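You operate a simulated robot arm through the tools that you are given. There is no shell and no other tool. Be economical: measure what you need, move in short steps, check, and stop when the job is done.

Carry out the task below with a simulated robot arm. There is one attempt and no reset: what you move stays moved.

TASK
Slide the yellow pin along the table until it stands next to the yellow pot.
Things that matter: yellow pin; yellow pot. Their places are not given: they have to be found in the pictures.

It is judged by the outcome, as a careful person would: the job done as asked, and still so three seconds after it is handed in. It fails if anything else is knocked over, pushed out of place, dropped, spilled or broken.

THE ROBOT
A 6-joint arm with a two-finger parallel gripper, fixed in place. Base frame: the origin is at the foot of the arm, x ahead of it, y to its left, z up; the work surface is at about z = 0.88. Lengths are in m, angles in degrees, forces in N, time in s.
With the tool pointing down near the work surface it reaches from about 0.26 to 0.66 m from the base axis. Its first joint turns from -66.0 to 66.0 degrees. Payload 2.9 kg.
Tool frame: the origin (TCP) lies between the finger pads and is the grasp point; the fingertips stand 0.03 m ahead of it; z points along the fingers, y is the line along which they close. The gripper opens to 0.11 m. The fingers are 0.02 m wide and 0.01 m thick; the gripper's body (0.048 by 0.112 m) begins 0.055 m behind the TCP.
Orientation is that of the tool frame in the base frame, as a unit quaternion [x, y, z, w]. With the fingers straight down and closing along the base's y, the tool's x points along the base's -x, its y along +y and its z along -z.

THE INTERFACE
- The arm moves only by the tool apply_moves. Its argument "motion" is a list of rows, each a list of 6 numbers: the shift along the tool's x, y, z in m, then the turn, a rotation vector about the tool's x, y, z in degrees. In form: [[x, y, z, ax, ay, az], ...]. A call has 1 to 12 rows; each row is the pose to reach, as a shift and turn from the pose commanded when the call began, along the tool's axes at that moment. "grip" is the opening in per cent of the stroke, from 0 (shut) to 100 (fully open), set as the call begins (left out, the last holds). A row lasts 0.2 s, in which the tool goes at most 0.05 m and 8.6 degrees; a call with a longer step from one row to the next is refused whole, and so is a gripper value outside its range. A pose out of reach is approached as far as the arm can. The call stops where the force on the tool passes 40 N (or 10 N more than at its start, if that is more) or the arm is blocked; 0.2 s more then pass. The fingers move at their own pace (about 0.108 m/s each) and stop on an object; they squeeze with about 24 N. The grip force told is the motor's: it shows also when the fingers shut on nothing. Time passes only in rows, and 0.2 s behind the last, so rows that repeat a pose let the fingers close. It gives the time, the measured TCP pose, the force on the tool (base axes), the opening and the grip force at its end, in the units of the frame above (readings bear some noise), and new pictures: "show" is both (left out), scene, wrist or none.
- Cameras (640 x 400 px; columns grow to the right, rows downward): "scene" is fixed at [0.091, 0.4486, 1.3891]; the picture's right is [-0.59, -0.81, 0.00], its down [-0.42, 0.31, -0.85] and it looks along [0.69, -0.50, -0.52] (base axes); focal length 312 px, centre (320, 200). "wrist" rides on the gripper at [-0.036, 0, -0.057] in the tool frame; the picture's right is [0.00, -1.00, 0.00], its down [0.97, 0.00, -0.24] and it looks along [0.24, 0.00, 0.97] (tool axes); focal length 218 px, centre (320, 200).
- locate(camera, pixels): there is no depth. For up to 12 entries [column, row, z] of the newest picture of that camera ("zoom" is the newest enlarged one), the place [x, y] in the base frame at which the ray of that pixel passes the height z, good to about 0.002 m. No time passes.
- enlarge(camera, box): a new picture of the part [left, top, right, bottom] of that camera's present view, enlarged. No time passes.
- close_job(): hands the job in; it is judged then, once.

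Work in short steps. Measure before you move; look again where a grasp or a placing could have gone wrong, and mend it. You have 60 turns and 120 pictures in all, the two below and enlarged ones among them. Open the gripper and draw the arm clear of the work before you hand the job in, unless the task says otherwise; then end with one line.

The tools are called after ">>>" as name(argument=value, ...) on one line, values as JSON. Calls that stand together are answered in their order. apply_moves: Moves the arm, as the interface text tells. Its arguments: {"type":"object","properties":{"motion":{"type":"array"},"grip":{"type":"number"},"show":{"type":"string","enum":["both","scene","wrist","none"]}},"required":["motion"]} The other tools are called the same way: locate (camera, pixels) gives the place at which the rays of pixels pass given heights; enlarge (camera, box) takes an enlarged picture of a part of a camera's view; close_job () hands the job in.

At the start:

```text
time: 0.0
position: [0.3847, -0.0351, 1.1117]
orientation: [0.0, 1.0, 0.0, 0.0]
ft_force: [0.2, -0.1, -0.2]
opening: 0.1101
finger_force: 0.0
```

scene: 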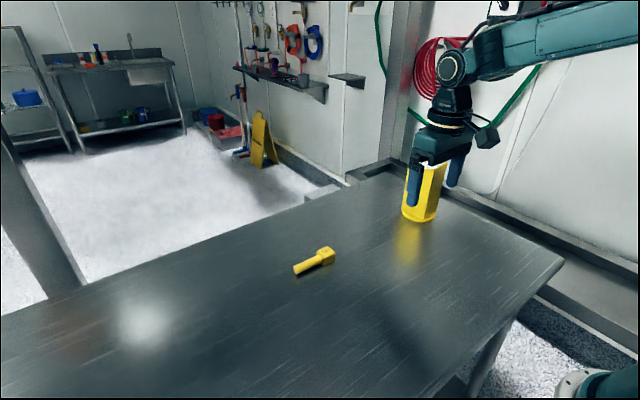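
wrist: 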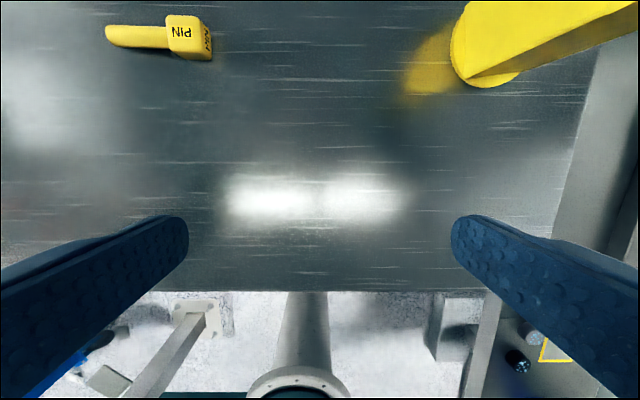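

The pin lies at about scene (315,262) and the pot stands at about (422,195). I'll enlarge the view and locate both.

>>> enlarge(camera="scene", box=[270, 140, 490, 290])

>>> locate(camera="scene", pixels=[[295, 273, 0.88], [334, 262, 0.88], [323, 247, 0.9], [403, 214, 0.88], [433, 221, 0.88], [420, 222, 0.88]])

>>> locate(camera="wrist", pixels=[[106, 35, 0.89], [168, 35, 0.9], [212, 38, 0.9], [190, 58, 0.88], [452, 50, 0.88], [485, 87, 0.88], [520, 70, 0.88], [168, 16, 0.91], [125, 48, 0.88]])

```text
2.67 times, centred on (380, 215) of scene
```

zoom: 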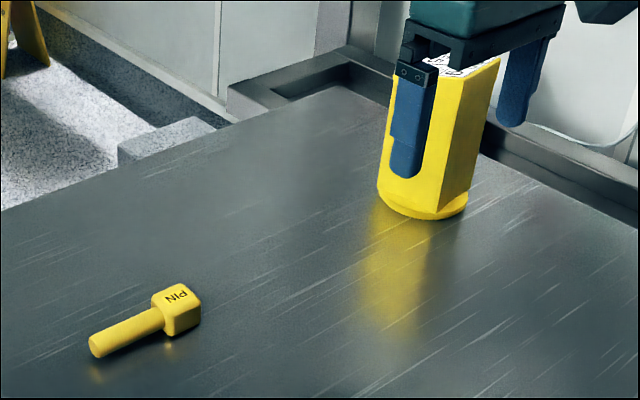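

```text
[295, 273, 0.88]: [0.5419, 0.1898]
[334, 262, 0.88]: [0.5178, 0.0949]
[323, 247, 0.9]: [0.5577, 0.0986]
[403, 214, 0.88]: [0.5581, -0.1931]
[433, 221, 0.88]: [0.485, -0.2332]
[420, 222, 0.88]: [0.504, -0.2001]
```

```text
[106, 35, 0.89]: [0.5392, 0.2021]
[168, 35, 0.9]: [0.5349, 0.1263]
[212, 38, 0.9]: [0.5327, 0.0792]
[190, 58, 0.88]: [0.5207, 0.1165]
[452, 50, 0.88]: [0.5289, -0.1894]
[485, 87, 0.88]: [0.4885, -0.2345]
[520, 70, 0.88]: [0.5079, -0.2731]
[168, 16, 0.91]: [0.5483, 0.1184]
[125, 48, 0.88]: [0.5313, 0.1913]
```

The pin's handle points to +y: it spans y≈0.13–0.19, and the head spans 0.09–0.13, at x≈0.535. The pot's base is at about (0.53,-0.235). I'll go above the handle and turn -90° so that the fingers close along x and the camera faces away from the pot.

>>> apply_moves(motion=[[-0.0136, 0.0177, 0, 0, 0, -8.18], [-0.0272, 0.0354, 0, 0, 0, -16.36], [-0.0408, 0.0531, 0, 0, 0, -24.54], [-0.0544, 0.0708, 0, 0, 0, -32.72], [-0.068, 0.0885, 0, 0, 0, -40.9], [-0.0816, 0.1062, 0, 0, 0, -49.08], [-0.0952, 0.1239, 0, 0, 0, -57.26], [-0.1088, 0.1416, 0, 0, 0, -65.44], [-0.1224, 0.1593, 0, 0, 0, -73.62], [-0.136, 0.177, 0, 0, 0, -81.8], [-0.15, 0.195, 0, 0, 0, -90], [-0.15, 0.195, 0, 0, 0, -90]])

```text
time: 2.6
position: [0.5368, 0.1604, 1.1125]
orientation: [0.708, -0.706, 0.0, 0.0]
ft_force: [-0.2, -0.1, -0.4]
opening: 0.1101
finger_force: 0.1
```

scene: 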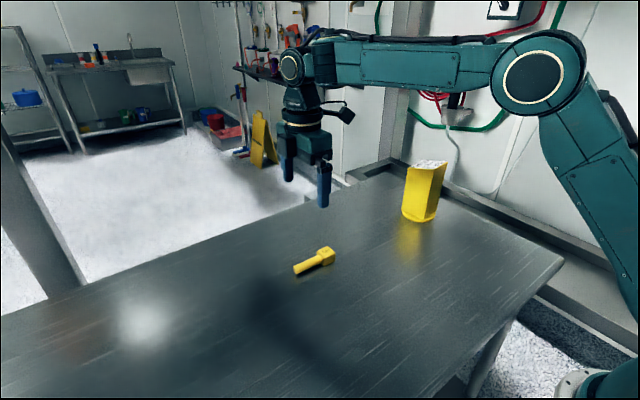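
wrist: 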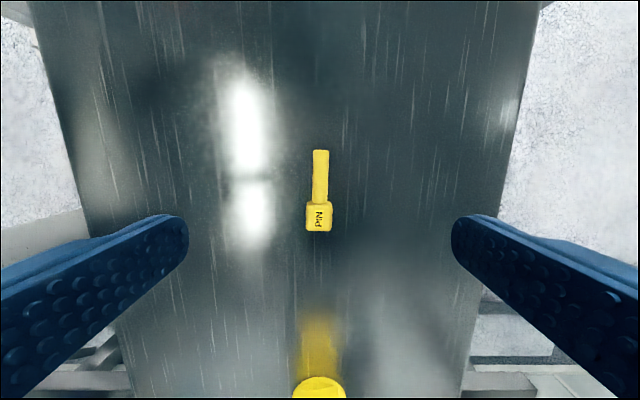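

>>> enlarge(camera="wrist", box=[256, 140, 384, 220])

>>> enlarge(camera="scene", box=[360, 140, 480, 230])

>>> locate(camera="wrist", pixels=[[313, 165, 0.895], [328, 165, 0.895], [306, 218, 0.91], [331, 218, 0.91], [318, 205, 0.91], [318, 226, 0.91], [320, 150, 0.895], [318, 232, 0.88], [319, 376, 0.88], [293, 393, 0.88], [346, 393, 0.88]])

>>> locate(camera="scene", pixels=[[402, 213, 0.88], [437, 216, 0.88], [418, 222, 0.88], [405, 163, 1.0], [447, 165, 1.0], [436, 168, 1.0], [424, 160, 1.0]])

```text
5.00 times, centred on (320, 180) of wrist
```

zoom: 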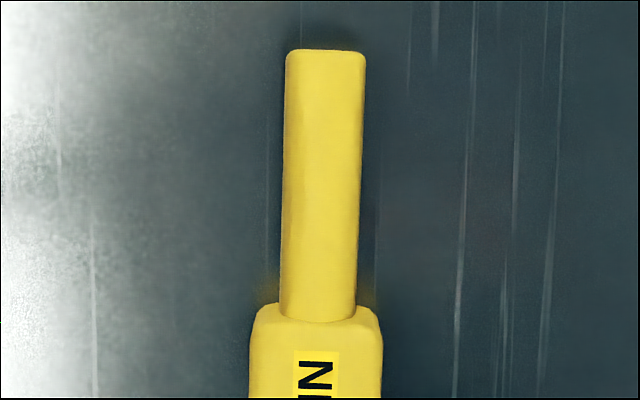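

```text
4.44 times, centred on (420, 185) of scene
```

zoom: 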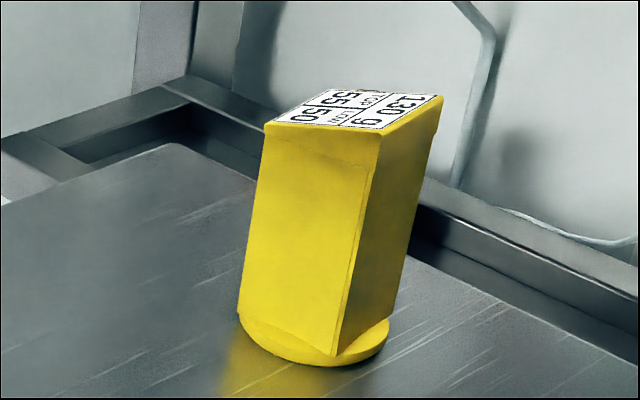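

```text
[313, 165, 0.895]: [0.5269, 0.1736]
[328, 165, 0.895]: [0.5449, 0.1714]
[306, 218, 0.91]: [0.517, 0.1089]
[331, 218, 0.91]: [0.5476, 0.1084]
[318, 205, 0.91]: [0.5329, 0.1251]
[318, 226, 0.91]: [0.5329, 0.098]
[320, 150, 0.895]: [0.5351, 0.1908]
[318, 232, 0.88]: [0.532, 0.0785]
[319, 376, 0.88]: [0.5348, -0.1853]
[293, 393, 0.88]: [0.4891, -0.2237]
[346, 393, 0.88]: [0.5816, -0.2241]
```

```text
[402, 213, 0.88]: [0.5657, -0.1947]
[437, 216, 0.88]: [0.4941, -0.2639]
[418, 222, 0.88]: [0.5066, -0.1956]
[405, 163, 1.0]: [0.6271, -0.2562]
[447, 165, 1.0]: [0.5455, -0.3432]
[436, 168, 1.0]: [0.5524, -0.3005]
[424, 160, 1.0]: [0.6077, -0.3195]
```

The pin's axis is at x≈0.536, its handle spans y 0.125–0.191, and its head front is at y≈0.085. The pot's near edge is at y≈-0.187. I'll descend around the handle at y≈0.152, with the fingertips about 4 mm above the table.

>>> apply_moves(motion=[[0.004, 0, 0.04, 0, 0, 0], [0.008, 0, 0.08, 0, 0, 0], [0.008, 0, 0.12, 0, 0, 0], [0.008, 0, 0.15, 0, 0, 0], [0.008, 0, 0.175, 0, 0, 0], [0.008, 0, 0.188, 0, 0, 0], [0.008, 0, 0.197, 0, 0, 0], [0.008, 0, 0.197, 0, 0, 0]], grip=50)

```text
time: 4.4
position: [0.5359, 0.1524, 0.9139]
orientation: [-0.707, 0.707, 0.0, 0.001]
ft_force: [0.0, 0.4, 0.5]
opening: 0.0549
finger_force: 0.0
```

scene: 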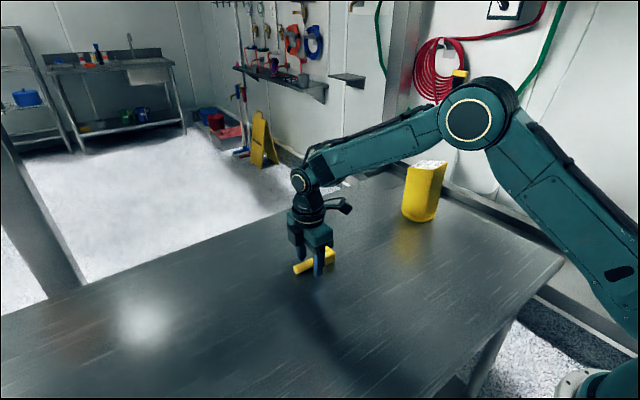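
wrist: 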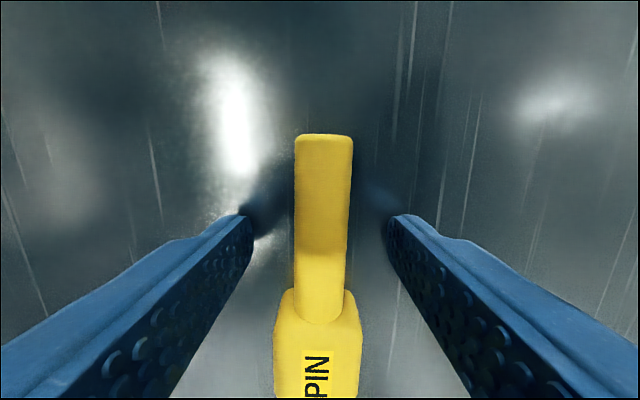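

The handle lies between the fingers, so I'll close on it.

>>> apply_moves(motion=[[0, 0, 0, 0, 0, 0], [0, 0, 0, 0, 0, 0], [0, 0, 0, 0, 0, 0]], grip=0)

```text
time: 5.2
position: [0.5349, 0.1511, 0.9157]
orientation: [-0.707, 0.708, 0.0, 0.0]
ft_force: [-1.6, -0.7, 1.2]
opening: 0.0124
finger_force: 24.3
```

scene: 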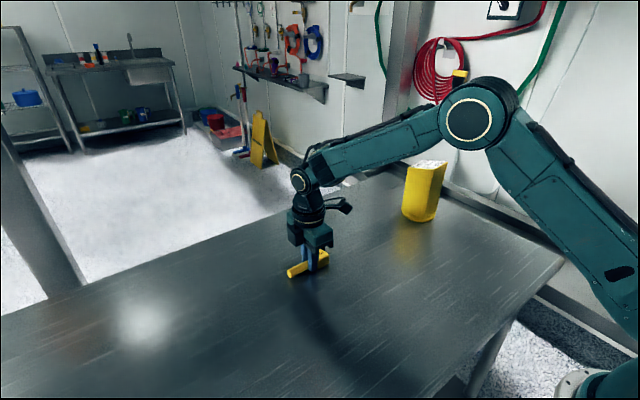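
wrist: 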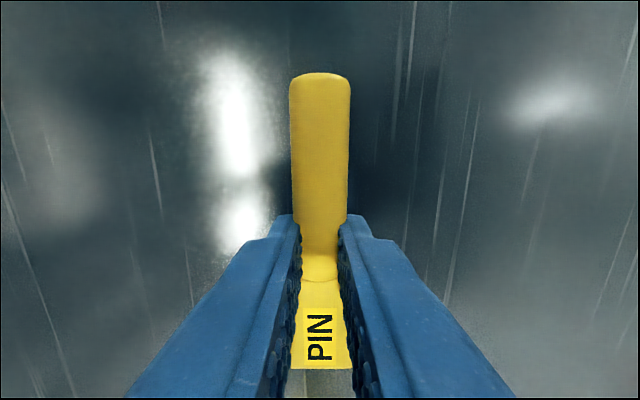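

The pin seems to have shifted toward +y during the squeeze, and the opening is only 0.0124. I'll check closely.

>>> enlarge(camera="scene", box=[270, 220, 366, 280])

>>> locate(camera="wrist", pixels=[[320, 74, 0.895], [320, 280, 0.905], [320, 368, 0.91]])

```text
6.67 times, centred on (318, 250) of scene
```

zoom: 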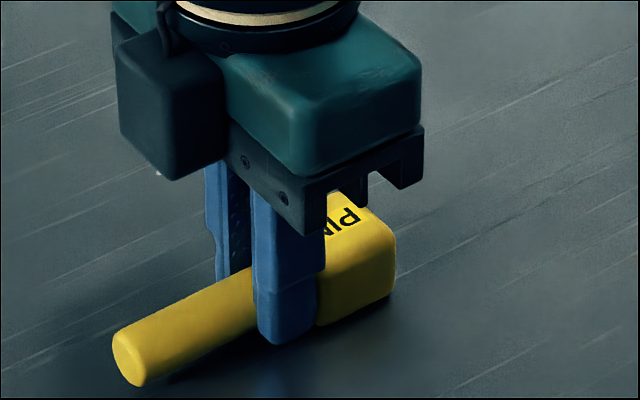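

```text
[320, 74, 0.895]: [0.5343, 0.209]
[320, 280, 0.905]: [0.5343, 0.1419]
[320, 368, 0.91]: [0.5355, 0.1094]
```

The pin slid back so its head now rests against the fingers, which gives firm engagement for pushing toward -y. I'll drag it 0.2 m slowly and then check.

>>> apply_moves(motion=[[0.01, 0, 0, 0, 0, 0], [0.028, 0, 0, 0, 0, 0], [0.046, 0, 0, 0, 0, 0], [0.064, 0, 0, 0, 0, 0], [0.082, 0, 0, 0, 0, 0], [0.1, 0, 0, 0, 0, 0], [0.118, 0, 0, 0, 0, 0], [0.136, 0, 0, 0, 0, 0], [0.154, 0, 0, 0, 0, 0], [0.172, 0, 0, 0, 0, 0], [0.19, 0, 0, 0, 0, 0], [0.2, 0, 0, 0, 0, 0]])

>>> enlarge(camera="scene", box=[320, 150, 480, 250])

```text
time: 7.8
position: [0.5354, -0.0469, 0.9146]
orientation: [-0.707, 0.707, 0.0, 0.0]
ft_force: [-1.1, 1.5, 5.7]
opening: 0.0188
finger_force: 24.1
```

scene: 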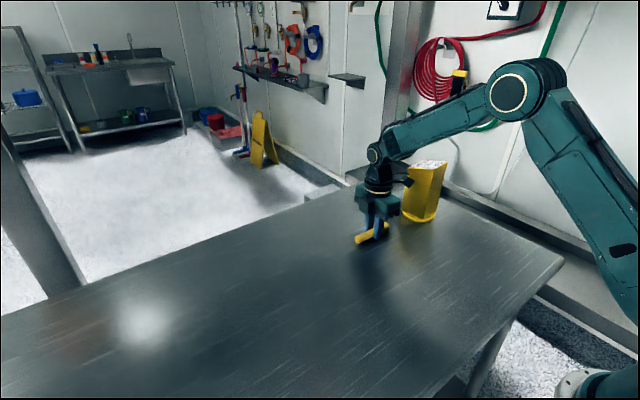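
wrist: 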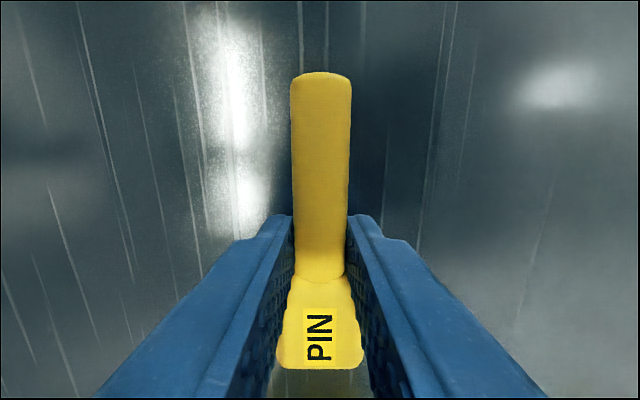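

```text
4.00 times, centred on (400, 200) of scene
```

zoom: 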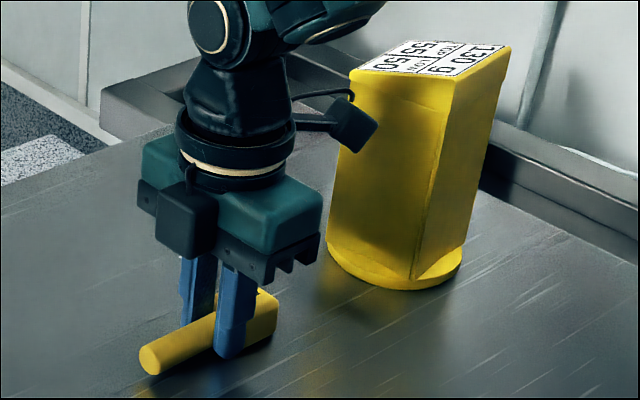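

The drag is working, but the stalked box on the wrist at zoom (355,125) points toward the pot. I estimate it at about 0.07–0.09 m ahead of the TCP and z≈1.02, so I need the pot's height and the current gap.

>>> locate(camera="zoom", pixels=[[348, 72, 0.98], [348, 72, 1.0], [348, 72, 1.02], [348, 72, 1.04], [328, 252, 0.88], [412, 280, 0.885], [453, 92, 1.0], [453, 92, 1.02], [453, 92, 1.04], [279, 302, 0.91], [355, 125, 1.02], [378, 130, 1.02]])

>>> locate(camera="wrist", pixels=[[320, 368, 0.9], [320, 368, 0.915], [320, 74, 0.895]])

```text
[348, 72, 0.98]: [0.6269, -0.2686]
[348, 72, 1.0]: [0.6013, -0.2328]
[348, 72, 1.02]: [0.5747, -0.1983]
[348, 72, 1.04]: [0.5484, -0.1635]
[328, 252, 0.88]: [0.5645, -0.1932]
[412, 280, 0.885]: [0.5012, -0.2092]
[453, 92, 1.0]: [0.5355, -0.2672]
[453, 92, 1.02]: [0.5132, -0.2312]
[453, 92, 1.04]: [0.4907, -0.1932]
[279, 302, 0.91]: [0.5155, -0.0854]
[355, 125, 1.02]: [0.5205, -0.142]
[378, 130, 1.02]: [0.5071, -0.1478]
```

```text
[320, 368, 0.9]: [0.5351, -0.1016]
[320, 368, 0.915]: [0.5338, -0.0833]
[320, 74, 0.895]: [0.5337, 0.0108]
```

The pot top is at z≈1.02, so with a vertical tool the stalked box would hit the pot before the pin arrives. I'll loosen the grip, back off slightly and tilt the tool 20° away from the pot. Then the fingers, still straddling the handle, can push the back of the head.

>>> apply_moves(motion=[[0, 0, 0, 0, 0, 0], [0, 0, 0, 0, 0, 0], [-0.01, 0, -0.001, 0, 0, 0], [-0.018, 0, -0.003, 0, 0, 0], [-0.018, 0, -0.003, 0, 7, 0], [-0.018, 0, -0.003, 0, 14, 0], [-0.018, 0, -0.003, 0, 20, 0], [-0.018, 0, -0.003, 0, 20, 0]], grip=25)

>>> enlarge(camera="scene", box=[320, 150, 480, 250])

```text
time: 9.6
position: [0.5354, -0.03, 0.919]
orientation: [0.696, -0.696, 0.124, 0.124]
ft_force: [0.4, -0.4, -0.1]
opening: 0.0273
finger_force: 0.0
```

scene: 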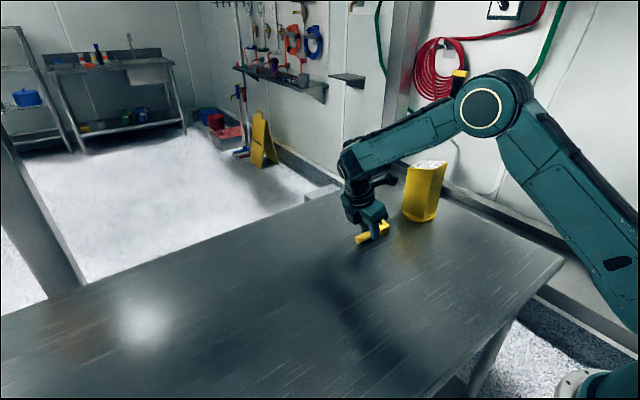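
wrist: 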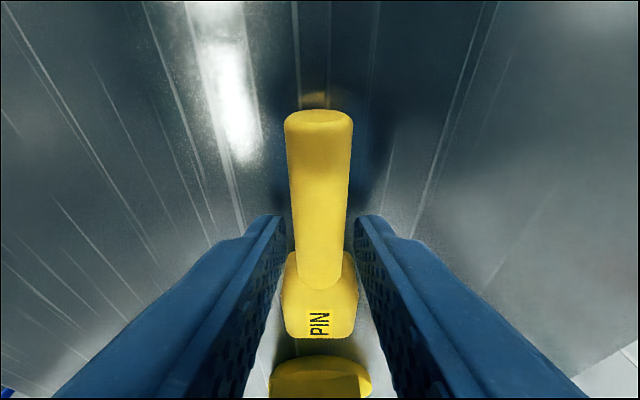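

```text
4.00 times, centred on (400, 200) of scene
```

zoom: 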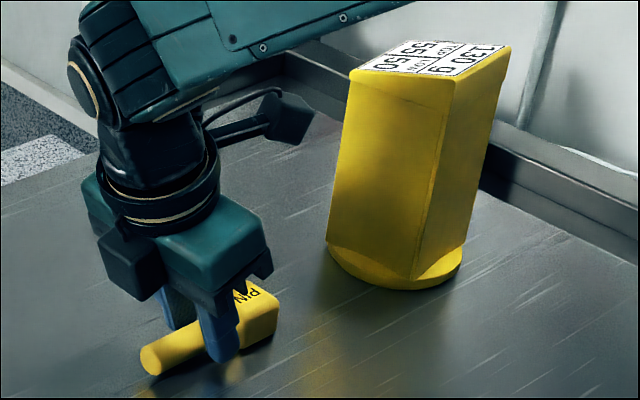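

The tilted tool clears the pot well. I'll measure the head front and the pot edge before pushing.

>>> locate(camera="wrist", pixels=[[318, 338, 0.88], [318, 338, 0.9], [318, 356, 0.88], [318, 356, 0.89], [318, 250, 0.91], [318, 108, 0.9], [270, 380, 0.89], [371, 380, 0.89]])

>>> locate(camera="zoom", pixels=[[240, 353, 0.88], [277, 329, 0.88], [278, 300, 0.91], [250, 282, 0.915]])

```text
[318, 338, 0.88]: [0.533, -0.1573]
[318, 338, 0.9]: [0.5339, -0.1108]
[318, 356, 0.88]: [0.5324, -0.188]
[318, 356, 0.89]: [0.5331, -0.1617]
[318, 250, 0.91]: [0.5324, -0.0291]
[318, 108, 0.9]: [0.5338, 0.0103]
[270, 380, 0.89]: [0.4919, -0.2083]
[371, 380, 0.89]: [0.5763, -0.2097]
```

```text
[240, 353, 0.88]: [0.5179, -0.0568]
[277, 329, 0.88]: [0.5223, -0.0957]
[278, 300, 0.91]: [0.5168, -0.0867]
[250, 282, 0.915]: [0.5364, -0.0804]
```

The head front is at y≈-0.093 and the pot edge at -0.187. I'll push 0.065 m level along base -y, which in the tilted tool frame is x 0.94d, z 0.342d.

>>> apply_moves(motion=[[0, 0, 0, 0, 0, 0], [0.0094, 0, 0.0034, 0, 0, 0], [0.0188, 0, 0.0068, 0, 0, 0], [0.0282, 0, 0.0103, 0, 0, 0], [0.0376, 0, 0.0137, 0, 0, 0], [0.047, 0, 0.0171, 0, 0, 0], [0.0545, 0, 0.0198, 0, 0, 0], [0.0611, 0, 0.0222, 0, 0, 0], [0.0611, 0, 0.0222, 0, 0, 0]], grip=19)

>>> enlarge(camera="scene", box=[340, 150, 468, 230])

>>> enlarge(camera="wrist", box=[240, 240, 400, 400])

```text
time: 11.6
position: [0.5353, -0.0945, 0.9176]
orientation: [-0.696, 0.696, -0.123, -0.123]
ft_force: [0.1, 0.6, -0.3]
opening: 0.0207
finger_force: 0.1
```

scene: 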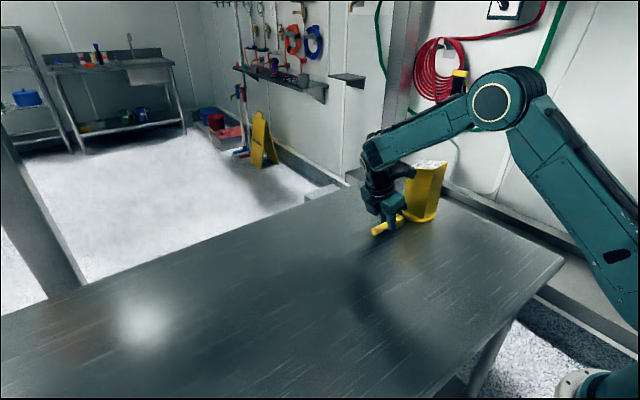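
wrist: 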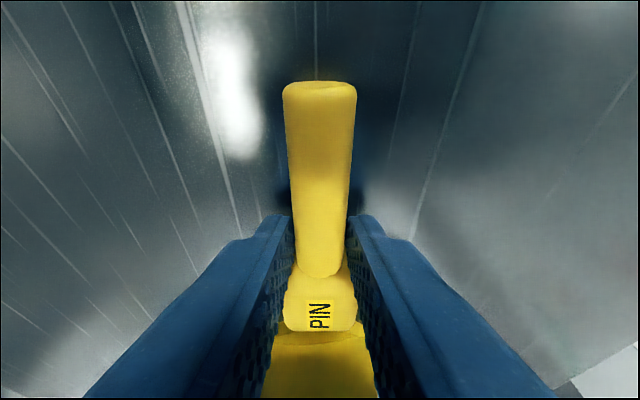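

```text
5.00 times, centred on (404, 190) of scene
```

zoom: 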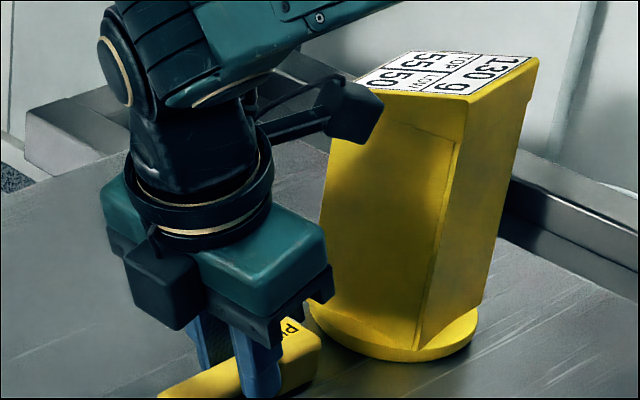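

```text
2.50 times, centred on (320, 320) of wrist
```

zoom: 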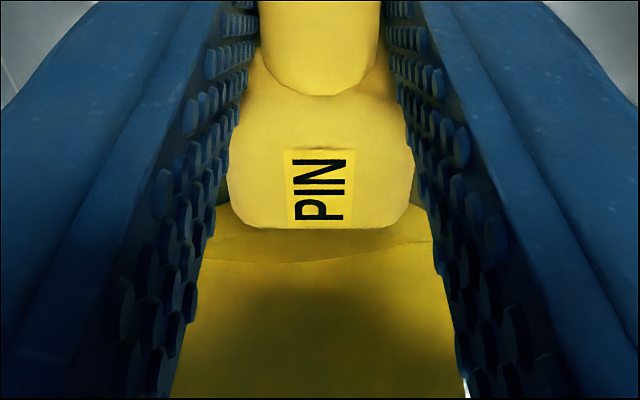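

The pin is travelling straight with the fingers. I'll measure the remaining gap.

>>> locate(camera="wrist", pixels=[[318, 82, 0.9], [320, 276, 0.905], [320, 331, 0.9], [320, 331, 0.905]])

>>> enlarge(camera="scene", box=[364, 195, 444, 245])

>>> locate(camera="scene", pixels=[[404, 227, 0.88], [404, 217, 0.91], [404, 215, 0.88], [371, 230, 0.9]])

```text
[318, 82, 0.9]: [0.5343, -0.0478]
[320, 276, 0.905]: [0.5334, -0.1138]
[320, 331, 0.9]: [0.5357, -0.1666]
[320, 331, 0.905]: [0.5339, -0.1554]
```

```text
8.00 times, centred on (404, 220) of scene
```

zoom: 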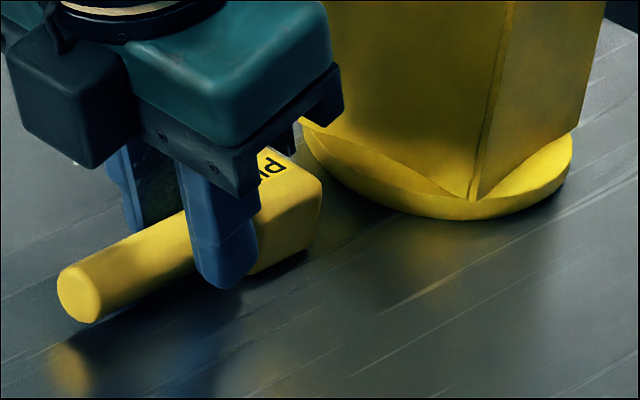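

```text
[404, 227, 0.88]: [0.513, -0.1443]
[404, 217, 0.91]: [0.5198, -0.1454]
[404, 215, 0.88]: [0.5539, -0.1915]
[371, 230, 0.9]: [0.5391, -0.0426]
```

The pin has moved about 0.058 m, so its head front is at y≈-0.150 and the gap is about 0.037. I'll push 0.025 m more.

>>> apply_moves(motion=[[0.0047, 0, 0.0017, 0, 0, 0], [0.0094, 0, 0.0034, 0, 0, 0], [0.0141, 0, 0.0051, 0, 0, 0], [0.0188, 0, 0.0068, 0, 0, 0], [0.0235, 0, 0.0086, 0, 0, 0], [0.0235, 0, 0.0086, 0, 0, 0]])

>>> enlarge(camera="scene", box=[364, 185, 444, 235])

>>> locate(camera="zoom", pixels=[[372, 260, 0.88], [310, 200, 0.88]])

```text
time: 13.0
position: [0.5347, -0.1195, 0.9181]
orientation: [0.697, -0.696, 0.122, 0.122]
ft_force: [-0.2, 0.6, -0.7]
opening: 0.0211
finger_force: 0.0
```

scene: 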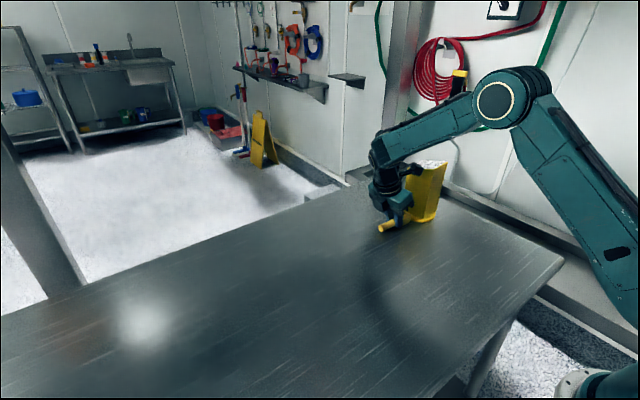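
wrist: 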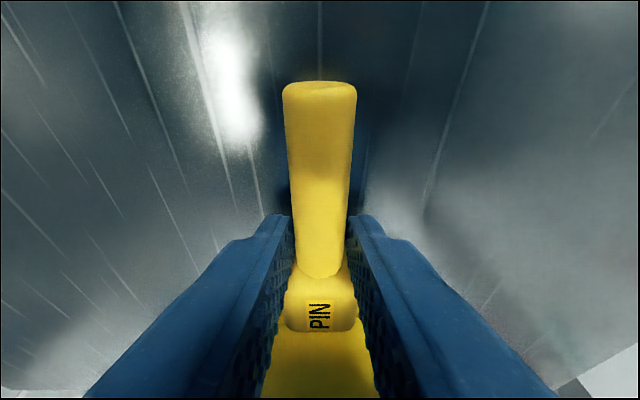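

```text
8.00 times, centred on (404, 210) of scene
```

zoom: 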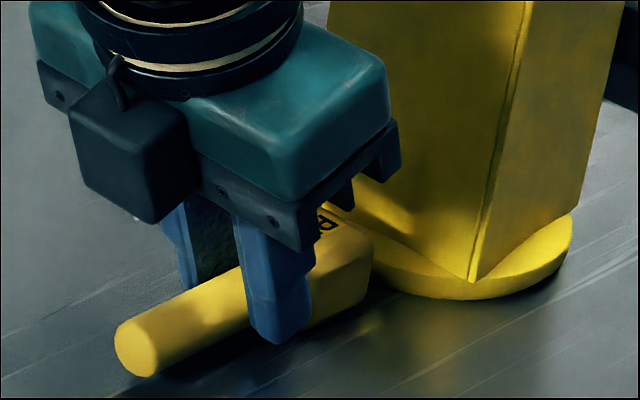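

```text
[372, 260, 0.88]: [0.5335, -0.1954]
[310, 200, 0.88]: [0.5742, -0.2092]
```

The gap is now about 1 cm and the pin is straight. I'll open the fingers and withdraw along the tool axis, which leads up and away from the pot.

>>> apply_moves(motion=[[0, 0, 0, 0, 0, 0], [0, 0, 0, 0, 0, 0], [-0.003, 0, -0.01, 0, 0, 0], [-0.005, 0, -0.03, 0, 0, 0], [-0.01, 0, -0.06, 0, 0, 0], [-0.02, 0, -0.1, 0, 0, 0], [-0.05, 0, -0.14, 0, 0, 0], [-0.09, 0, -0.16, 0, 0, 0], [-0.13, 0, -0.18, 0, 0, 0], [-0.13, 0, -0.18, 0, 0, 0]], grip=45)

>>> enlarge(camera="scene", box=[356, 150, 468, 240])

>>> locate(camera="scene", pixels=[[402, 213, 0.88], [418, 222, 0.88]])

```text
time: 15.2
position: [0.5336, 0.0631, 1.0433]
orientation: [-0.696, 0.696, -0.122, -0.123]
ft_force: [-0.8, 0.2, 0.4]
opening: 0.0494
finger_force: 0.0
```

scene: 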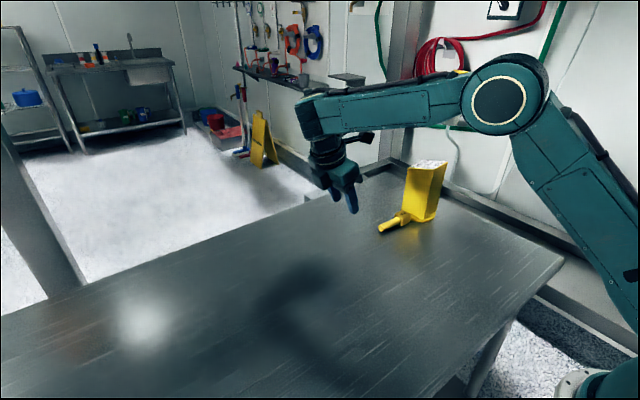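
wrist: 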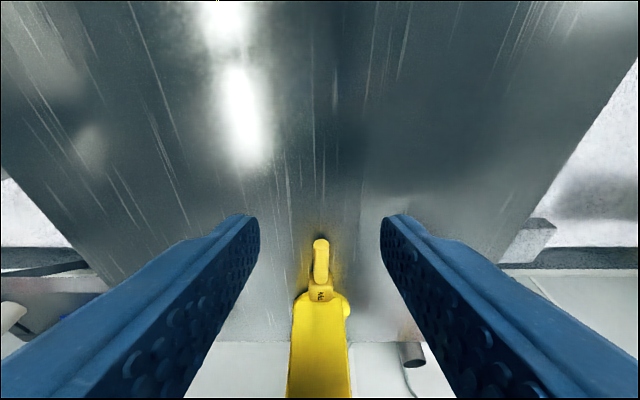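

```text
4.44 times, centred on (412, 195) of scene
```

zoom: 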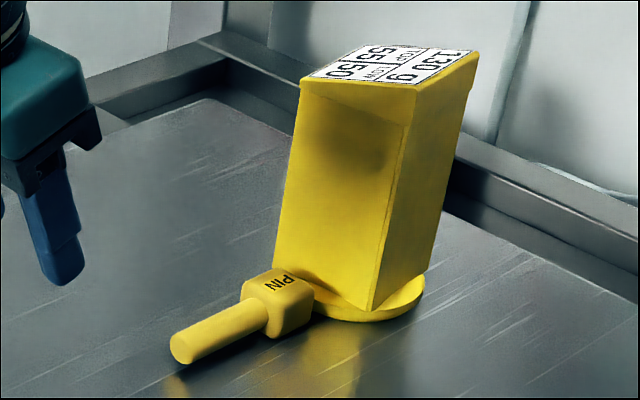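

```text
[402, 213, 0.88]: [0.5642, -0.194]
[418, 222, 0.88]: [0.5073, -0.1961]
```

The pin now lies flat about 1 cm from the pot. The pot's edge at (418,222) hasn't moved, and the arm is clear with the gripper open, so I'm handing it in.

>>> close_job()

```text
The job is handed in.
```

I slid the yellow pin along the table until it lay right next to the yellow pot, about 1 cm away; it's lying flat rather than standing upright, and the pot hasn't moved.
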